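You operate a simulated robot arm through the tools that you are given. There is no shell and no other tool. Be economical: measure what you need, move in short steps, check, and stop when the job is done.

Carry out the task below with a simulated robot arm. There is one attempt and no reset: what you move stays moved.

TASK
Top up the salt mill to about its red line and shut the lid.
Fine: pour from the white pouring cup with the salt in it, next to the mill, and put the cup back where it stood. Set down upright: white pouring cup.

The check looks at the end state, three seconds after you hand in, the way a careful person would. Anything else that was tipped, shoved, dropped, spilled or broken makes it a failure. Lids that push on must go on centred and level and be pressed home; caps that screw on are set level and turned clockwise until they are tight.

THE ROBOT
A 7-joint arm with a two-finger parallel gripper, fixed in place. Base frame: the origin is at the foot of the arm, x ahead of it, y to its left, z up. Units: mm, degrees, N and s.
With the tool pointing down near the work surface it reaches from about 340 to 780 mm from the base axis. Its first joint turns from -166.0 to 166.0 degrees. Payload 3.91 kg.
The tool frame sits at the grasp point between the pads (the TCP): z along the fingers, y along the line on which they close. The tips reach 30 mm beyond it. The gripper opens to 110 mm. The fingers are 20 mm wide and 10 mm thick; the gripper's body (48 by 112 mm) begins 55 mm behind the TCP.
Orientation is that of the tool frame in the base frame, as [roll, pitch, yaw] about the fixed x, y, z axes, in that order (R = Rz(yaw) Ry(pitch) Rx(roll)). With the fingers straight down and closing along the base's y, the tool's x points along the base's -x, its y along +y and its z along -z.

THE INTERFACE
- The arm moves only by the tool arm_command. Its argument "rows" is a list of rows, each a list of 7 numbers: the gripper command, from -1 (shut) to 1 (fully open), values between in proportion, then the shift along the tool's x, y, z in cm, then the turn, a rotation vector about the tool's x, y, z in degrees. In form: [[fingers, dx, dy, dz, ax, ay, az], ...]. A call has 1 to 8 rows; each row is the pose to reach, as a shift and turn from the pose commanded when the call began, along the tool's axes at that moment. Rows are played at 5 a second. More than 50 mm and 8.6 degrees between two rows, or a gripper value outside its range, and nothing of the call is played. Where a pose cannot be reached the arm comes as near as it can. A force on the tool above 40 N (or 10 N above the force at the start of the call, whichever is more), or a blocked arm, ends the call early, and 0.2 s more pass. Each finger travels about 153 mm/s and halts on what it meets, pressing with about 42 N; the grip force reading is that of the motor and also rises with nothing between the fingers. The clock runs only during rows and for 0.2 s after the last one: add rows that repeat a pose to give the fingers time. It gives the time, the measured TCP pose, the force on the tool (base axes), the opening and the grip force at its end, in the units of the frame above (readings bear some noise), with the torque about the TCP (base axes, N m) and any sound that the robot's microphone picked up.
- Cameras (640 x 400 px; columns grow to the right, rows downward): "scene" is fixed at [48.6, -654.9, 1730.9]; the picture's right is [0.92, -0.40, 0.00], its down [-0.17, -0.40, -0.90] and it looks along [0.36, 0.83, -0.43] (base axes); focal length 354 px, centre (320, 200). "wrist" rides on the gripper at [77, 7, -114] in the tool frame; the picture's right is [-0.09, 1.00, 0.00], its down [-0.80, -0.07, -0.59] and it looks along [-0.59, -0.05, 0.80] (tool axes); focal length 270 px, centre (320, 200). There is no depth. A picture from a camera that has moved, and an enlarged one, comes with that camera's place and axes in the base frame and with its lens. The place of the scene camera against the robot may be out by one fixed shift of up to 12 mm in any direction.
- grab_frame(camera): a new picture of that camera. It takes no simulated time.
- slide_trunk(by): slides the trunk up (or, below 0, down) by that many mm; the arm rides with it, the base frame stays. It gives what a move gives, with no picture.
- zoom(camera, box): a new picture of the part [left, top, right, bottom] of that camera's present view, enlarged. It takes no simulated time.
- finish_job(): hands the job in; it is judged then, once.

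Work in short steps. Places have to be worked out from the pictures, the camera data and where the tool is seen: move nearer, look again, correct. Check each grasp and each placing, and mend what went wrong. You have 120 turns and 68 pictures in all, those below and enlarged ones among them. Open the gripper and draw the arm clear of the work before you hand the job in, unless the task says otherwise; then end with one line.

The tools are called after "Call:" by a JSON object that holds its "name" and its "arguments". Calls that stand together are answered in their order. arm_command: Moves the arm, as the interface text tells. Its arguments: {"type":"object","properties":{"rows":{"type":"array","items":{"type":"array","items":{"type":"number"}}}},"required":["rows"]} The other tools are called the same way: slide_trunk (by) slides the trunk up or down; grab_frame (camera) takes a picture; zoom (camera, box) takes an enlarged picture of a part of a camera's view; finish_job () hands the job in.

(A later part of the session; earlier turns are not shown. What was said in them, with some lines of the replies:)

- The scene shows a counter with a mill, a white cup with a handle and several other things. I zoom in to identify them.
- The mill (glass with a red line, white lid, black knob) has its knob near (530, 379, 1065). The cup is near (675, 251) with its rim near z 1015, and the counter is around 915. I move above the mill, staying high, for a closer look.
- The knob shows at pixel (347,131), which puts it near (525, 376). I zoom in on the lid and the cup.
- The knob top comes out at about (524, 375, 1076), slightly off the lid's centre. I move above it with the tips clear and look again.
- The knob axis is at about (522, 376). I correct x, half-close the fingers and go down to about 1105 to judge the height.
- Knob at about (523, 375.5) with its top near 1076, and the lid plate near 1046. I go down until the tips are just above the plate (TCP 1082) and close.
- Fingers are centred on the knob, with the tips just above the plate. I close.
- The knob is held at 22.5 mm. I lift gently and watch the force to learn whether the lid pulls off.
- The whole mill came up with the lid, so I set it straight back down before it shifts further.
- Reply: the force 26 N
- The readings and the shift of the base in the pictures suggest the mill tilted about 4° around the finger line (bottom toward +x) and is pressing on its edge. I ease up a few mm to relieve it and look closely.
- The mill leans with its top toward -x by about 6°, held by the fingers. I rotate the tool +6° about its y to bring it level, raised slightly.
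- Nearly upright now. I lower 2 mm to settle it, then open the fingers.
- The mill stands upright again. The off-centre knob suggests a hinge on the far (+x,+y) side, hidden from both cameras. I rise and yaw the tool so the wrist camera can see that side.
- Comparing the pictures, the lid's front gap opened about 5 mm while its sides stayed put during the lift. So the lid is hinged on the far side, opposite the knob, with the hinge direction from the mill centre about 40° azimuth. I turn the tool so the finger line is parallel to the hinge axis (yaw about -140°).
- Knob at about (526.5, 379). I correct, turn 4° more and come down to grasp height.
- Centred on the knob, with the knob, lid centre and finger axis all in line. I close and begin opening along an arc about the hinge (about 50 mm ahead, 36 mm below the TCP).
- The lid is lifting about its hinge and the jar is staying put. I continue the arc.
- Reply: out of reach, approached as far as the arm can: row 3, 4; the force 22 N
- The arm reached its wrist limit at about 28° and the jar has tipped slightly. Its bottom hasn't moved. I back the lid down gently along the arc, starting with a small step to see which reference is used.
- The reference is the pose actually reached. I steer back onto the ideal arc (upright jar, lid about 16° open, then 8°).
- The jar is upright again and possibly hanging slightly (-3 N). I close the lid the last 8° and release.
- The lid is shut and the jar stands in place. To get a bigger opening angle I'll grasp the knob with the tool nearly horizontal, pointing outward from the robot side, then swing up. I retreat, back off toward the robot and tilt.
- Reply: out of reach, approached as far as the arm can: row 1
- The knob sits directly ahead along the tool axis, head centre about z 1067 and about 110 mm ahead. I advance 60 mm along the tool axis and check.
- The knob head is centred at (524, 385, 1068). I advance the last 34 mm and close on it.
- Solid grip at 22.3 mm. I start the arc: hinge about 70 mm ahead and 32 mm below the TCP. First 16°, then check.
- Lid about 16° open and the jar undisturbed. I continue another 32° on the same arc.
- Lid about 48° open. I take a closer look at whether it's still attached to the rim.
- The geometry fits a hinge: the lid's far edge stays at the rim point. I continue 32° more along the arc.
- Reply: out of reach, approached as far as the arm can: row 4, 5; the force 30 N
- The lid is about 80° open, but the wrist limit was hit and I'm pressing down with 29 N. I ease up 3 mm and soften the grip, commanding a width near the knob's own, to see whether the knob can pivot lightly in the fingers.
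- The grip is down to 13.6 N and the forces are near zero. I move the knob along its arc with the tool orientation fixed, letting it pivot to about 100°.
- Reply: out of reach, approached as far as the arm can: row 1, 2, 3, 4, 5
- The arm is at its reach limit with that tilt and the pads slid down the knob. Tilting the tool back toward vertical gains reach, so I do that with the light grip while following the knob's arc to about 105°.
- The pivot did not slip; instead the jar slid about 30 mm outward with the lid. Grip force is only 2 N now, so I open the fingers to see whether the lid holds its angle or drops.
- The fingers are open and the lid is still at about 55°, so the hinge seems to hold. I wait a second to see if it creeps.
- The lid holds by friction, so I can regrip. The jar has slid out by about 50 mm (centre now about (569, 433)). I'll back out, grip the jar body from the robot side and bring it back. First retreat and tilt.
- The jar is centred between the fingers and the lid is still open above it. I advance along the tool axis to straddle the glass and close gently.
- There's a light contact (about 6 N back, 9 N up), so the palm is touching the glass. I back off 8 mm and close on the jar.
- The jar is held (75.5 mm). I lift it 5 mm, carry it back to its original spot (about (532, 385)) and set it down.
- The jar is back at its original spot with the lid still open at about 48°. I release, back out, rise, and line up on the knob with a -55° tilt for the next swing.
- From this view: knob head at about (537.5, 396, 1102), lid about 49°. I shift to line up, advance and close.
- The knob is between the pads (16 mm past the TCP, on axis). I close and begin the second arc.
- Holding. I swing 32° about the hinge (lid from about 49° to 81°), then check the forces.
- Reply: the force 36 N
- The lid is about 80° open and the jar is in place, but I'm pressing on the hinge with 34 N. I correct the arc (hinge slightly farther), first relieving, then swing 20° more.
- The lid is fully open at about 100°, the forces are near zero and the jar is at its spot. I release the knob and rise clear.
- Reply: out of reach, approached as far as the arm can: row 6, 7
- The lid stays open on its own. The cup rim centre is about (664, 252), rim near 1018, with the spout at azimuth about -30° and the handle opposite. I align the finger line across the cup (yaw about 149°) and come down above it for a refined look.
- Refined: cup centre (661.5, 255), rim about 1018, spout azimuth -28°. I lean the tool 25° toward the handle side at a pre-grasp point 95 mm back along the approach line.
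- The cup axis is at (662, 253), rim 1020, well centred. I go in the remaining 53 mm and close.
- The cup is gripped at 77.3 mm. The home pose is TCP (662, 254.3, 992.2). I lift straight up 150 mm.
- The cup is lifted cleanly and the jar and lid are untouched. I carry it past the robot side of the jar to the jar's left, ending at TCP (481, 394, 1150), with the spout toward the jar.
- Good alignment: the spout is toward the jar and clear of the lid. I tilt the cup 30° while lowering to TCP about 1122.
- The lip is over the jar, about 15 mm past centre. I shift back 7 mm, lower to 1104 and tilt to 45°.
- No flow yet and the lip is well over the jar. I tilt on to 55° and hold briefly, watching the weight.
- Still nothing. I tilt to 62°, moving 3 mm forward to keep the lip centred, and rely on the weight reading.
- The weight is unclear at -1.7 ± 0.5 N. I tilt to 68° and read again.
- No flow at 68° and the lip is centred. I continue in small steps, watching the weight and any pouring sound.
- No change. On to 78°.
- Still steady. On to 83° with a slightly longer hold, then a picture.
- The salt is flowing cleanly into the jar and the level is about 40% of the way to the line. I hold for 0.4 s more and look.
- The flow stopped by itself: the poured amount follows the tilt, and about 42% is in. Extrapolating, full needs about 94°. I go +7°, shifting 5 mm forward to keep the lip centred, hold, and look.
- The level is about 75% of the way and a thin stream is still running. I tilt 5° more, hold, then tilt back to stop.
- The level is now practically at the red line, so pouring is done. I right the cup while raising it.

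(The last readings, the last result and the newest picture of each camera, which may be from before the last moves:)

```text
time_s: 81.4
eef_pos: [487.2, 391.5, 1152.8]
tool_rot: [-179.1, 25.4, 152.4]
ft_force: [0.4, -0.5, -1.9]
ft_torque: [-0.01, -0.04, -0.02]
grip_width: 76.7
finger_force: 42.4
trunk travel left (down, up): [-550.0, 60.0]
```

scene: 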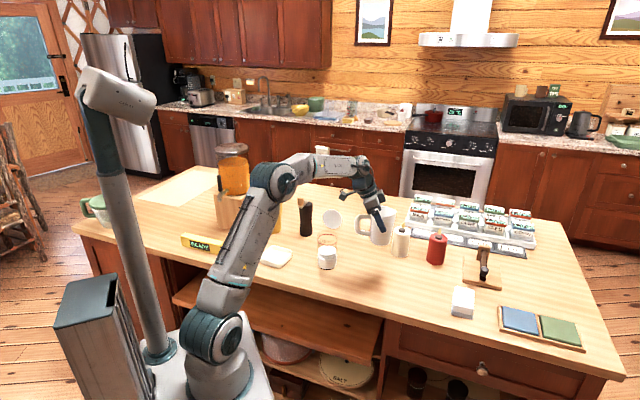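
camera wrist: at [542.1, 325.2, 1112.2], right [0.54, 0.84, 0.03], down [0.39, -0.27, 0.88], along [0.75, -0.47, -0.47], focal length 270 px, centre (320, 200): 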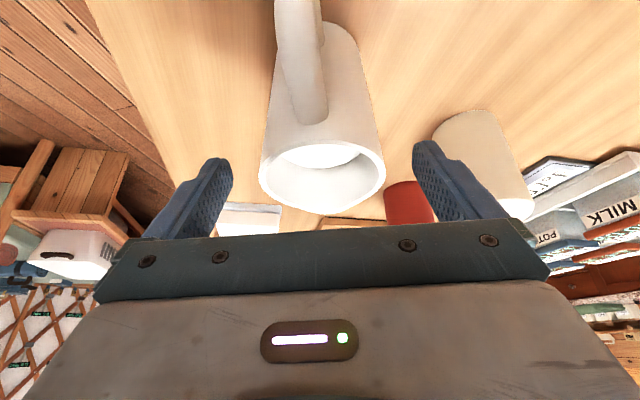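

The cup is upright again (pitch 25.4, same as the grasp). I carry it back by the reverse route to above its home.

Call:
{"name": "arm_command", "arguments": {"rows": [[0.2, -2.3, -1.2, 1.18, 0, 0, 0], [0.2, -4.6, -2.4, 2.36, 0, 0, 0], [0.2, -6.9, -3.6, 3.5, 0, 0, 0], [0.2, -9.2, -4.8, 4.7, 0, 0, 0], [0.2, -11.7, -4.6, 6.1, 0, 0, 0], [0.2, -14.3, -4.3, 7.6, 0, 0, 0], [0.2, -16.8, -4.05, 9, 0, 0, 0], [0.2, -19.3, -3.84, 10.4, 0, 0, 0]]}}

Call:
{"name": "arm_command", "arguments": {"rows": [[0.2, 0, 0, 0, 0, 0, 0], [0.2, 0, 0, 0, 0, 0, 0]]}}

```text
time_s: 83.2
eef_pos: [663.9, 254.4, 1142.8]
tool_rot: [-179.2, 25.2, 152.3]
ft_force: [-0.1, 0.5, -2.5]
ft_torque: [0.0, -0.05, 0.03]
grip_width: 77.0
finger_force: 42.1
trunk travel left (down, up): [-550.0, 60.0]
```

```text
time_s: 83.8
eef_pos: [661.9, 254.0, 1143.1]
tool_rot: [-179.2, 25.4, 152.3]
ft_force: [-0.3, -0.5, -2.3]
ft_torque: [0.0, -0.04, -0.01]
grip_width: 76.8
finger_force: 42.0
trunk travel left (down, up): [-550.0, 60.0]
```

I lower 145 mm, then the last few mm slowly.

Call:
{"name": "arm_command", "arguments": {"rows": [[0.2, 1.6, 0, 3.4, 0, 0, 0], [0.2, 3.2, 0, 6.8, 0, 0, 0], [0.2, 4.7, 0, 9.9, 0, 0, 0], [0.2, 5.8, 0, 12.2, 0, 0, 0], [0.2, 6.22, 0, 13.1, 0, 0, 0], [0.2, 6.22, 0, 13.1, 0, 0, 0]]}}

Call:
{"name": "arm_command", "arguments": {"rows": [[0.2, 0.1, 0, 0.2, 0, 0, 0], [0.2, 0.2, 0, 0.42, 0, 0, 0]]}}

```text
time_s: 85.2
eef_pos: [661.6, 252.7, 996.5]
tool_rot: [-179.2, 25.4, 152.3]
ft_force: [-0.2, -0.4, -1.8]
ft_torque: [-0.02, -0.02, -0.02]
grip_width: 76.8
finger_force: 42.2
trunk travel left (down, up): [-550.0, 60.0]
```

```text
time_s: 85.8
eef_pos: [661.8, 254.0, 993.3]
tool_rot: [-179.2, 25.4, 152.4]
ft_force: [-0.2, 0.6, -1.4]
ft_torque: [-0.03, 0.05, 0.0]
grip_width: 76.9
finger_force: 42.1
trunk travel left (down, up): [-550.0, 60.0]
```

Contact isn't clear yet, so I lower another 2 mm.

Call:
{"name": "arm_command", "arguments": {"rows": [[0.2, 0.06, 0, 0.12, 0, 0, 0], [0.2, 0.1, 0, 0.2, 0, 0, 0]]}}

```text
time_s: 86.4
eef_pos: [660.4, 251.7, 992.4]
tool_rot: [-179.3, 25.4, 152.3]
ft_force: [-1.4, 0.4, 4.8]
ft_torque: [-0.07, 0.28, -0.05]
grip_width: 76.7
finger_force: 41.8
trunk travel left (down, up): [-550.0, 60.0]
```

It's on the counter (+4.8 N). I open and retreat along the approach line, then rise.

Call:
{"name": "arm_command", "arguments": {"rows": [[0.5, 0, 0, 0, 0, 0, 0], [0.95, 0, 0, 0, 0, 0, 0], [0.95, 0, 0, 0, 0, 0, 0], [0.95, 0, 0, -3, 0, 0, 0], [0.95, 0, 0, -6, 0, 0, 0], [0.95, 0, 0, -10, 0, 0, 0], [0.95, -1.7, 0, -13.6, 0, 0, 0], [0.95, -3.4, 0, -17.2, 0, 0, 0]]}}

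Call:
{"name": "grab_frame", "arguments": {"camera": "scene"}}

```text
time_s: 88.2
eef_pos: [623.6, 271.3, 1163.1]
tool_rot: [-179.2, 25.6, 152.3]
ft_force: [-0.1, -0.1, 0.7]
ft_torque: [0.02, -0.03, -0.01]
grip_width: 107.5
finger_force: 0.1
trunk travel left (down, up): [-550.0, 60.0]
```

```text
1 pictures are left
```

scene: 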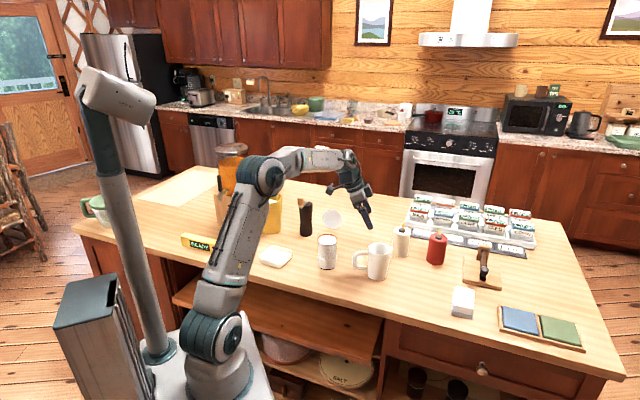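

The cup is back at its place, upright, with nothing else disturbed. One picture is left, so I close the lid by retracing recorded poses. First un-lean and rise, then turn back toward yaw -136° above the knob.

Call:
{"name": "arm_command", "arguments": {"rows": [[0.9, -1.0, 0, -2.1, 0, 8.3, 0], [0.7, -2.0, 0, -4.2, 0, 16.6, 0], [0.5, -3.0, 0, -6.3, 0, 25, 0], [0.2, -3.0, 0, -6.3, 0, 25, 0]]}}

Call:
{"name": "arm_command", "arguments": {"rows": [[0.2, 1.5, 1.4, 0, 0, 0, -8.5], [0.2, 3, 2.8, 0, 0, 0, -17], [0.2, 4.5, 4.2, 0, 0, 0, -25.5], [0.2, 6, 5.6, 0, 0, 0, -34], [0.2, 7.5, 7, 0, 0, 0, -42.5], [0.2, 9, 8.4, 0, 0, 0, -51], [0.2, 10.5, 9.8, 0, 0, 0, -59.5], [0.2, 12, 11.1, 0, 0, 0, -68]]}}

```text
time_s: 89.2
eef_pos: [623.5, 274.6, 1232.1]
tool_rot: [-179.3, 0.4, 152.0]
ft_force: [0.1, 0.4, 0.4]
ft_torque: [0.01, 0.01, 0.02]
grip_width: 65.8
finger_force: 0.1
trunk travel left (down, up): [-550.0, 60.0]
```

```text
time_s: 91.0
eef_pos: [581.9, 405.0, 1210.7]
tool_rot: [-179.5, -0.7, -140.0]
ft_force: [0.9, -1.4, -0.9]
ft_torque: [0.08, 0.11, 0.0]
grip_width: 66.0
finger_force: 0.0
out of reach, approached as far as the arm can: row 6, 7, 8
trunk travel left (down, up): [-550.0, 60.0]
```

Clamped slightly by reach. I move to above the knob at the recorded xy (582, 437.7), z about 1188, with the recorded orientation.

Call:
{"name": "arm_command", "arguments": {"rows": [[0.2, 0, 0, 1.2, 0, -1.8, -2], [0.2, -1.05, 1.25, 2.2, 0, -3.6, -4], [0.2, -2.1, 2.5, 2.2, 0, -3.6, -4], [0.2, -2.1, 2.5, 2.2, 0, -3.6, -4]]}}

```text
time_s: 92.0
eef_pos: [579.5, 441.8, 1189.4]
tool_rot: [-179.4, 2.8, -136.0]
ft_force: [0.1, -0.4, -0.5]
ft_torque: [0.03, -0.04, 0.04]
grip_width: 65.9
finger_force: 0.0
out of reach, approached as far as the arm can: row 1, 2
trunk travel left (down, up): [-550.0, 60.0]
```

Lateral offset is about 4 mm. I correct while descending halfway and re-read.

Call:
{"name": "arm_command", "arguments": {"rows": [[0.2, 0.1, -0.2, 1.5, 0, 0, 0], [0.2, 0.2, -0.4, 3, 0, 0, 0], [0.2, 0.25, -0.4, 4, 0, 0, 0], [0.2, 0.25, -0.4, 4, 0, 0, 0]]}}

Call:
{"name": "arm_command", "arguments": {"rows": [[0.2, 0, 0, 0, 0, 0, 0], [0.2, 0, 0, 0, 0, 0, 0]]}}

```text
time_s: 93.0
eef_pos: [594.1, 447.3, 1154.8]
tool_rot: [-179.3, 2.8, -136.0]
ft_force: [0.3, 0.2, -1.1]
ft_torque: [0.04, 0.04, -0.01]
grip_width: 65.8
finger_force: 0.1
out of reach, approached as far as the arm can: row 1, 2, 3, 4
trunk travel left (down, up): [-550.0, 60.0]
```

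```text
time_s: 93.6
eef_pos: [593.1, 447.9, 1154.2]
tool_rot: [-179.4, 3.0, -136.0]
ft_force: [0.2, -0.1, -0.1]
ft_torque: [0.02, 0.01, -0.01]
grip_width: 66.1
finger_force: 0.1
trunk travel left (down, up): [-550.0, 60.0]
```

The arm settled at (593, 448, 1154), laterally right but 15 mm too far out. I shift back 15 mm at this height and re-read.

Call:
{"name": "arm_command", "arguments": {"rows": [[0.2, 0.8, 0, 0, 0, 0, 0], [0.2, 1.6, 0, 0, 0, 0, 0], [0.2, 1.6, 0, 0.5, 0, 0, 0], [0.2, 1.6, 0, 0.5, 0, 0, 0]]}}

```text
time_s: 94.6
eef_pos: [593.7, 446.3, 1157.7]
tool_rot: [-179.3, 2.8, -136.0]
ft_force: [-0.4, 0.0, -0.8]
ft_torque: [0.0, 0.0, -0.04]
grip_width: 66.1
finger_force: 0.1
out of reach, approached as far as the arm can: row 1, 2, 3, 4
trunk travel left (down, up): [-550.0, 60.0]
```

The arm seems stuck against a wrist limit in this posture. Leaning the tool back (tilt about -18°) should free it and still clears the lid, so I do that while shifting back.

Call:
{"name": "arm_command", "arguments": {"rows": [[0.2, 0, 0, 0, 0, -7.5, 0], [0.2, 0, 0, 0, 0, -15, 0], [0.2, 0.9, 0, 0, 0, -15, 0], [0.2, 1.8, 0, 0, 0, -15, 0], [0.2, 1.8, 0, 0, 0, -15, 0]]}}

```text
time_s: 95.8
eef_pos: [631.7, 477.0, 1176.9]
tool_rot: [-179.2, 17.9, -135.7]
ft_force: [-0.6, 0.3, -0.3]
ft_torque: [-0.02, -0.01, 0.04]
grip_width: 66.0
finger_force: 0.0
out of reach, approached as far as the arm can: row 1, 2, 3, 4, 5
trunk travel left (down, up): [-550.0, 60.0]
```

The joint configuration has drifted and yaw -136° is now at a limit. The gripper is symmetric, so I use the opposite yaw (+44°) instead. I turn back that way while drawing in and up.

Call:
{"name": "arm_command", "arguments": {"rows": [[0.2, 0, 0, -1, 0, 0, 8.5], [0.2, 0.5, 0, -2, 0, 0, 17], [0.2, 1.2, 0, -3, 0, 0, 25.5], [0.2, 2.4, 0, -4.7, 0, 0, 34], [0.2, 3.6, 0, -4.7, 0, 0, 42.5], [0.2, 4.8, 0, -4.7, 0, 0, 51], [0.2, 4.8, 0, -4.7, 0, 0, 59.5], [0.2, 4.8, 0, -4.7, 0, 0, 68]]}}

Call:
{"name": "arm_command", "arguments": {"rows": [[0.2, 0, 0, 0, 0, 0, 8.5], [0.2, 0, 0, 0, 0, 0, 17], [0.2, 0, 0, 0, 0, 0, 25.5], [0.2, 0, 0, 0, 0, 0, 34], [0.2, 0, 0, 0, 0, 0, 42.5], [0.2, 0, 0, 0, 0, 0, 51], [0.2, 0, 0, 0, 0, 0, 59.5], [0.2, 0, 0, 0, 0, 0, 68]]}}

```text
time_s: 97.6
eef_pos: [619.3, 460.7, 1222.4]
tool_rot: [163.6, 7.2, 154.9]
ft_force: [0.0, 0.8, -0.4]
ft_torque: [0.02, -0.02, 0.0]
grip_width: 65.9
finger_force: 0.0
out of reach, approached as far as the arm can: row 2, 3, 4, 5, 6, 7, 8
trunk travel left (down, up): [-550.0, 60.0]
```

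```text
time_s: 99.4
eef_pos: [617.5, 461.9, 1225.0]
tool_rot: [166.9, -12.3, 89.2]
ft_force: [0.4, 0.1, 0.2]
ft_torque: [-0.02, 0.02, -0.03]
grip_width: 65.9
finger_force: 0.1
trunk travel left (down, up): [-550.0, 60.0]
```

The yaw is moving freely now and the tool z leans outward 18° as wanted. I finish the turn to yaw 44°.

Call:
{"name": "arm_command", "arguments": {"rows": [[0.2, 0, 0, 0, 0, 0, 8.5], [0.2, 0, 0, 0, 0, 0, 17], [0.2, 0, 0, 0, 0, 0, 25.5], [0.2, 0, 0, 0, 0, 0, 34], [0.2, 0, 0, 0, 0, 0, 42.5], [0.2, 0, 0, 0, 0, 0, 45], [0.2, 0, 0, 0, 0, 0, 45]]}}

```text
time_s: 101.0
eef_pos: [619.6, 458.4, 1227.8]
tool_rot: [179.4, -18.2, 44.2]
ft_force: [-0.3, 0.7, 0.6]
ft_torque: [0.0, -0.05, 0.0]
grip_width: 66.0
finger_force: 0.0
out of reach, approached as far as the arm can: row 6, 7
trunk travel left (down, up): [-550.0, 60.0]
```

I move to the pre-grasp point 60 mm back along the finger line from the knob.

Call:
{"name": "arm_command", "arguments": {"rows": [[0.2, -2, -0.25, 0.5, 0, 0, 0], [0.2, -4, -0.5, 1, 0, 0, 0], [0.2, -6, -0.75, 2, 0, 0, 0], [0.2, -7.8, -1, 3, 0, 0, 0], [0.2, -7.8, -1, 3, 0, 0, 0]]}}

```text
time_s: 102.2
eef_pos: [563.4, 423.5, 1172.8]
tool_rot: [179.7, -17.9, 43.3]
ft_force: [0.4, 0.1, 0.9]
ft_torque: [-0.02, -0.01, 0.0]
grip_width: 66.2
finger_force: 0.1
trunk travel left (down, up): [-550.0, 60.0]
```

Free again. I advance 59 mm along the finger line in two stages, watching the force.

Call:
{"name": "arm_command", "arguments": {"rows": [[0.2, 0, 0.1, 1.5, 0, 0, 0], [0.2, 0.05, 0.2, 3, 0, 0, 0], [0.2, 0.08, 0.25, 4.5, 0, 0, 0], [0.2, 0.08, 0.25, 5.9, 0, 0, 0], [0.2, 0.08, 0.25, 5.9, 0, 0, 0]]}}

```text
time_s: 103.4
eef_pos: [579.9, 434.8, 1115.8]
tool_rot: [179.6, -18.1, 43.1]
ft_force: [-0.2, -0.6, -0.1]
ft_torque: [-0.01, -0.01, 0.02]
grip_width: 66.2
finger_force: 0.0
trunk travel left (down, up): [-550.0, 60.0]
```

No contact and exactly on target. I close on the knob.

Call:
{"name": "arm_command", "arguments": {"rows": [[-0.2, 0, 0, 0, 0, 0, 0], [-0.5, 0, 0, 0, 0, 0, 0], [-1, 0, 0, 0, 0, 0, 0], [-1, 0, 0, 0, 0, 0, 0]]}}

```text
time_s: 104.4
eef_pos: [579.7, 434.6, 1115.1]
tool_rot: [179.6, -18.0, 43.2]
ft_force: [0.8, 0.6, 0.2]
ft_torque: [0.15, -0.05, -0.01]
grip_width: 22.3
finger_force: 42.0
trunk travel left (down, up): [-550.0, 60.0]
```

The knob is held at 22.3 mm. I swing the lid closed about the hinge, first 32°.

Call:
{"name": "arm_command", "arguments": {"rows": [[-1, -0.45, 0, -0.35, 0, 4, 0], [-1, -0.9, 0, -0.66, 0, 8, 0], [-1, -1.88, 0, -1.19, 0, 16, 0], [-1, -2.92, 0, -1.58, 0, 24, 0], [-1, -4.01, 0, -1.83, 0, 32, 0], [-1, -4.01, 0, -1.83, 0, 32, 0]]}}

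```text
time_s: 105.8
eef_pos: [544.1, 404.4, 1120.4]
tool_rot: [179.4, -50.1, 43.6]
ft_force: [-0.5, -0.3, 0.2]
ft_torque: [-0.11, 0.07, 0.05]
grip_width: 22.5
finger_force: 41.9
trunk travel left (down, up): [-550.0, 60.0]
```

The forces are near zero, so the arc is right. Another 32°.

Call:
{"name": "arm_command", "arguments": {"rows": [[-1, -0.9, 0, -0.66, 0, 8, 0], [-1, -1.88, 0, -1.19, 0, 16, 0], [-1, -2.92, 0, -1.58, 0, 24, 0], [-1, -4.01, 0, -1.83, 0, 32, 0], [-1, -4.01, 0, -1.83, 0, 32, 0]]}}

```text
time_s: 106.3
eef_pos: [542.4, 402.1, 1112.5]
tool_rot: [175.4, -57.4, 46.7]
ft_force: [1.7, -0.7, 9.9]
ft_torque: [-0.22, -0.62, 0.01]
grip_width: 22.6
finger_force: 42.1
out of reach, approached as far as the arm can: row 1
trunk travel left (down, up): [-550.0, 60.0]
stopped in row 2: the force on the tool passed its limit at 50 N (the readings are from after the stop); the commanded pose is now the measured one
```

The wrist limit in this posture was hit at tilt -58° and it stopped on force; the lid is at about 59°. I release (the hinge holds), back off and regrip with a more upright tool. The knob is at about (552, 411, 1104) from the held pose.

Call:
{"name": "arm_command", "arguments": {"rows": [[-0.2, 0, 0, 0, 0, 0, 0], [0.2, 0, 0, 0, 0, 0, 0], [0.2, 0, 0, -3.5, 0, 0, 0], [0.2, 0, 0, -7, 0, 0, 0], [0.2, 2, 0, -7, 0, -8, 0], [0.2, 4, 0, -6, 0, -16, 0], [0.2, 5.75, 0, -5, 0, -24, 0], [0.2, 5.75, 0, -3.35, 0, -32, 0]]}}

```text
time_s: 108.1
eef_pos: [542.5, 406.0, 1175.8]
tool_rot: [177.3, -25.1, 43.8]
ft_force: [0.9, -0.1, 0.3]
ft_torque: [0.04, 0.05, 0.0]
grip_width: 66.0
finger_force: 0.1
out of reach, approached as far as the arm can: row 5, 6
trunk travel left (down, up): [-550.0, 60.0]
```

I straighten to tilt -8° above the knob.

Call:
{"name": "arm_command", "arguments": {"rows": [[0.2, 0, 0, 0, 1.3, -8.4, 0], [0.2, 0, 0, 0, 2.5, -16.8, 0], [0.2, 0, 0, 0, 2.5, -16.8, 0]]}}

```text
time_s: 108.9
eef_pos: [539.6, 405.2, 1178.2]
tool_rot: [-179.9, -8.4, 43.6]
ft_force: [0.0, -0.5, -0.2]
ft_torque: [-0.01, -0.01, 0.01]
grip_width: 66.1
finger_force: 0.0
trunk travel left (down, up): [-550.0, 60.0]
```

I descend 59 mm along the fingers onto the knob.

Call:
{"name": "arm_command", "arguments": {"rows": [[0.2, 0.15, 0.15, 2, 0, 0, 0], [0.2, 0.25, 0.3, 4, 0, 0, 0], [0.2, 0.25, 0.3, 5.9, 0, 0, 0], [0.2, 0.25, 0.3, 5.9, 0, 0, 0]]}}

Call:
{"name": "arm_command", "arguments": {"rows": [[-0.2, 0, 0, 0, 0, 0, 0], [-0.5, 0, 0, 0, 0, 0, 0], [-1, 0, 0, 0, 0, 0, 0], [-1, 0, 0, 0, 0, 0, 0]]}}

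```text
time_s: 109.9
eef_pos: [552.1, 408.7, 1119.9]
tool_rot: [-179.9, -8.5, 43.5]
ft_force: [0.2, -0.7, -0.5]
ft_torque: [-0.03, 0.02, 0.03]
grip_width: 65.8
finger_force: 0.1
trunk travel left (down, up): [-550.0, 60.0]
```

```text
time_s: 110.9
eef_pos: [550.6, 409.1, 1121.0]
tool_rot: [-179.9, -8.6, 43.5]
ft_force: [0.6, 0.3, 0.5]
ft_torque: [-0.14, -0.13, 0.04]
grip_width: 22.7
finger_force: 41.5
trunk travel left (down, up): [-550.0, 60.0]
```

Held at 22.7 mm. I close another 16° and check.

Call:
{"name": "arm_command", "arguments": {"rows": [[-1, -0.56, 0, 0.02, 0, 4, 0], [-1, -1.13, 0, 0.06, 0, 8, 0], [-1, -1.7, 0, 0.17, 0, 12, 0], [-1, -2.25, 0, 0.28, 0, 16, 0], [-1, -2.25, 0, 0.28, 0, 16, 0]]}}

```text
time_s: 112.1
eef_pos: [534.7, 395.1, 1114.6]
tool_rot: [-179.9, -24.4, 43.5]
ft_force: [0.5, -1.9, 0.8]
ft_torque: [-0.24, -0.11, 0.06]
grip_width: 22.8
finger_force: 42.2
trunk travel left (down, up): [-550.0, 60.0]
```

Smooth. I continue with 22° more in 2 checked steps.

Call:
{"name": "arm_command", "arguments": {"rows": [[-1, -0.56, 0, 0.02, 0, 4, 0], [-1, -1.13, 0, 0.06, 0, 8, 0], [-1, -1.7, 0, 0.17, 0, 12, 0], [-1, -2.25, 0, 0.28, 0, 16, 0], [-1, -2.8, 0, 0.46, 0, 20, 0], [-1, -2.8, 0, 0.46, 0, 20, 0]]}}

```text
time_s: 113.5
eef_pos: [517.5, 379.2, 1098.7]
tool_rot: [-179.8, -44.7, 43.4]
ft_force: [0.3, 0.8, 3.9]
ft_torque: [0.06, -0.34, 0.02]
grip_width: 22.8
finger_force: 41.6
trunk travel left (down, up): [-550.0, 60.0]
```

The lid is about 23° from shut. I take 6° more, then release and back off.

Call:
{"name": "arm_command", "arguments": {"rows": [[-1, -0.42, 0, 0.01, 0, 3, 0], [-1, -0.85, 0, 0.04, 0, 6, 0], [-1, -0.85, 0, 0.04, 0, 6, 0]]}}

```text
time_s: 114.3
eef_pos: [514.2, 373.7, 1088.0]
tool_rot: [-179.7, -50.2, 43.3]
ft_force: [0.0, -0.6, 0.0]
ft_torque: [-0.2, 0.1, 0.03]
grip_width: 22.4
finger_force: 41.6
out of reach, approached as far as the arm can: row 2
trunk travel left (down, up): [-550.0, 60.0]
```

I release and retreat, coming upright above the knob with the fingers closing, ready to press.

Call:
{"name": "arm_command", "arguments": {"rows": [[-0.2, 0, 0, 0, 0, 0, 0], [0.2, 0, 0, 0, 0, 0, 0], [0.2, 0, 0, -5, 0, 0, 0], [0.2, 2.5, 0, -5.5, 0, -8, 0], [0.2, 4.2, 0, -4.8, 0, -16, 0], [0.2, 5.36, 0, -3.3, 0, -24, 0], [0.2, 5.36, 0, -3.3, 0, -32, 0], [0.2, 5.36, 0, -3.3, 0, -40, 0]]}}

Call:
{"name": "arm_command", "arguments": {"rows": [[-0.2, 0, 0, 0, 0, -5, 0], [-0.6, 0, 0, 0, 0, -10, 0], [-1, 0, 0, 0, 0, -10, 0], [-1, 0, 0, 0, 0, -10, 0]]}}

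```text
time_s: 116.1
eef_pos: [520.4, 382.6, 1153.4]
tool_rot: [179.9, -10.4, 43.6]
ft_force: [-0.6, -0.3, 1.6]
ft_torque: [-0.01, 0.02, 0.03]
grip_width: 65.9
finger_force: 0.0
out of reach, approached as far as the arm can: row 4
trunk travel left (down, up): [-550.0, 60.0]
```

```text
time_s: 117.1
eef_pos: [520.8, 381.6, 1152.0]
tool_rot: [-179.9, -0.5, 43.4]
ft_force: [0.2, 1.0, 0.0]
ft_torque: [0.02, -0.03, 0.0]
grip_width: 0.0
finger_force: 37.2
trunk travel left (down, up): [-550.0, 60.0]
```

Upright and closed above the knob (tips at 1122). I descend to just above it, then press in small steps.

Call:
{"name": "arm_command", "arguments": {"rows": [[-1, 0, 0, 1.5, 0, 0, 0], [-1, 0, 0, 3, 0, 0, 0], [-1, 0, 0, 3.4, 0, 0, 0], [-1, 0, 0, 3.8, 0, 0, 0], [-1, 0, 0, 4.1, 0, 0, 0], [-1, 0, 0, 4.3, 0, 0, 0]]}}

```text
time_s: 118.5
eef_pos: [520.8, 381.2, 1109.6]
tool_rot: [-179.8, -0.5, 43.6]
ft_force: [0.4, 0.2, 0.4]
ft_torque: [0.03, 0.01, -0.02]
grip_width: 0.0
finger_force: 37.6
trunk travel left (down, up): [-550.0, 60.0]
```

Tips at about 1080 with no resistance yet. I continue down in 2 mm steps.

Call:
{"name": "arm_command", "arguments": {"rows": [[-1, 0, 0, 0.2, 0, 0, 0], [-1, 0, 0, 0.4, 0, 0, 0], [-1, 0, 0, 0.6, 0, 0, 0]]}}

```text
time_s: 119.3
eef_pos: [519.9, 381.3, 1106.8]
tool_rot: [-179.9, -0.8, 43.6]
ft_force: [0.2, 1.9, 15.0]
ft_torque: [0.08, 0.01, -0.06]
grip_width: 0.0
finger_force: 37.4
trunk travel left (down, up): [-550.0, 60.0]
```

15 N at tip height 1077, which matches the closed knob top. I press a bit more to seat it.

Call:
{"name": "arm_command", "arguments": {"rows": [[-1, 0, 0, 0.2, 0, 0, 0], [-1, 0, 0, 0.35, 0, 0, 0], [-1, 0, 0, 0.35, 0, 0, 0]]}}

```text
time_s: 120.2
eef_pos: [519.3, 380.6, 1107.2]
tool_rot: [-179.9, -1.2, 43.5]
ft_force: [-2.8, -0.9, 16.5]
ft_torque: [-0.06, 0.14, 0.05]
grip_width: 0.2
finger_force: 38.0
trunk travel left (down, up): [-550.0, 60.0]
stopped in row 3: the force on the tool passed its limit at 41 N (the readings are from after the stop); the commanded pose is now the measured one
```

The press reached 41 N with no further travel, so the lid is home. I rise clear and use the last picture to check.

Call:
{"name": "arm_command", "arguments": {"rows": [[-1, 0, 0, -2, 0, 0, 0], [-1, 0, 0, -5, 0, 0, 0], [0, -3, 0, -8, 0, 0, 0], [0.5, -7, 0, -10, 0, 0, 0], [0.8, -11, 0, -11, 0, 0, 0], [0.8, -15, 0, -12, 0, 0, 0], [0.8, -18, 0, -13, 0, 0, 0], [0.8, -18, 0, -13, 0, 0, 0]]}}

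Call:
{"name": "zoom", "arguments": {"camera": "scene", "box": [240, 180, 420, 300]}}

```text
time_s: 122.0
eef_pos: [389.0, 257.7, 1227.7]
tool_rot: [-180.0, -0.9, 43.6]
ft_force: [-0.2, -1.1, 0.6]
ft_torque: [0.0, 0.03, -0.01]
grip_width: 99.0
finger_force: 0.1
trunk travel left (down, up): [-550.0, 60.0]
```

```text
3.33 times, centred on (330, 240) of scene
camera zoom: at [48.6, -654.9, 1730.9], right [0.92, -0.4, 0.0], down [-0.17, -0.4, -0.9], along [0.36, 0.83, -0.43], focal length 1180 px, centre (287, 67)
```

zoom: 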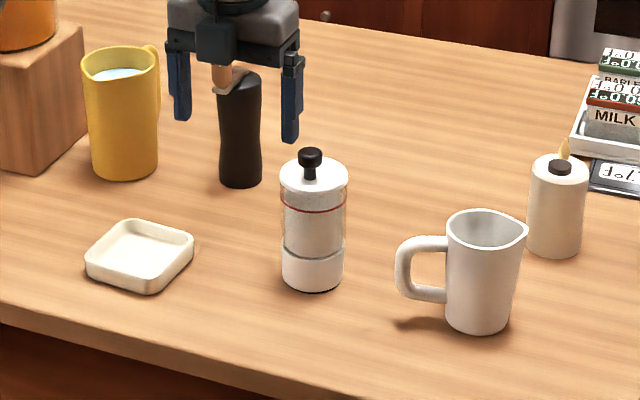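

The mill is filled to the red line and its lid is shut and level. The cup is upright in its place, nothing was spilled, and the arm is clear, so I hand in.

Call:
{"name": "finish_job", "arguments": {}}

```text
The job is handed in.
```

The salt mill is topped up to about its red line with the lid shut and pressed home, and the cup is upright back where it stood. Opening the hinged lid slid the mill about 50 mm; I put it back, and it now stands within about 5 mm of where it started.
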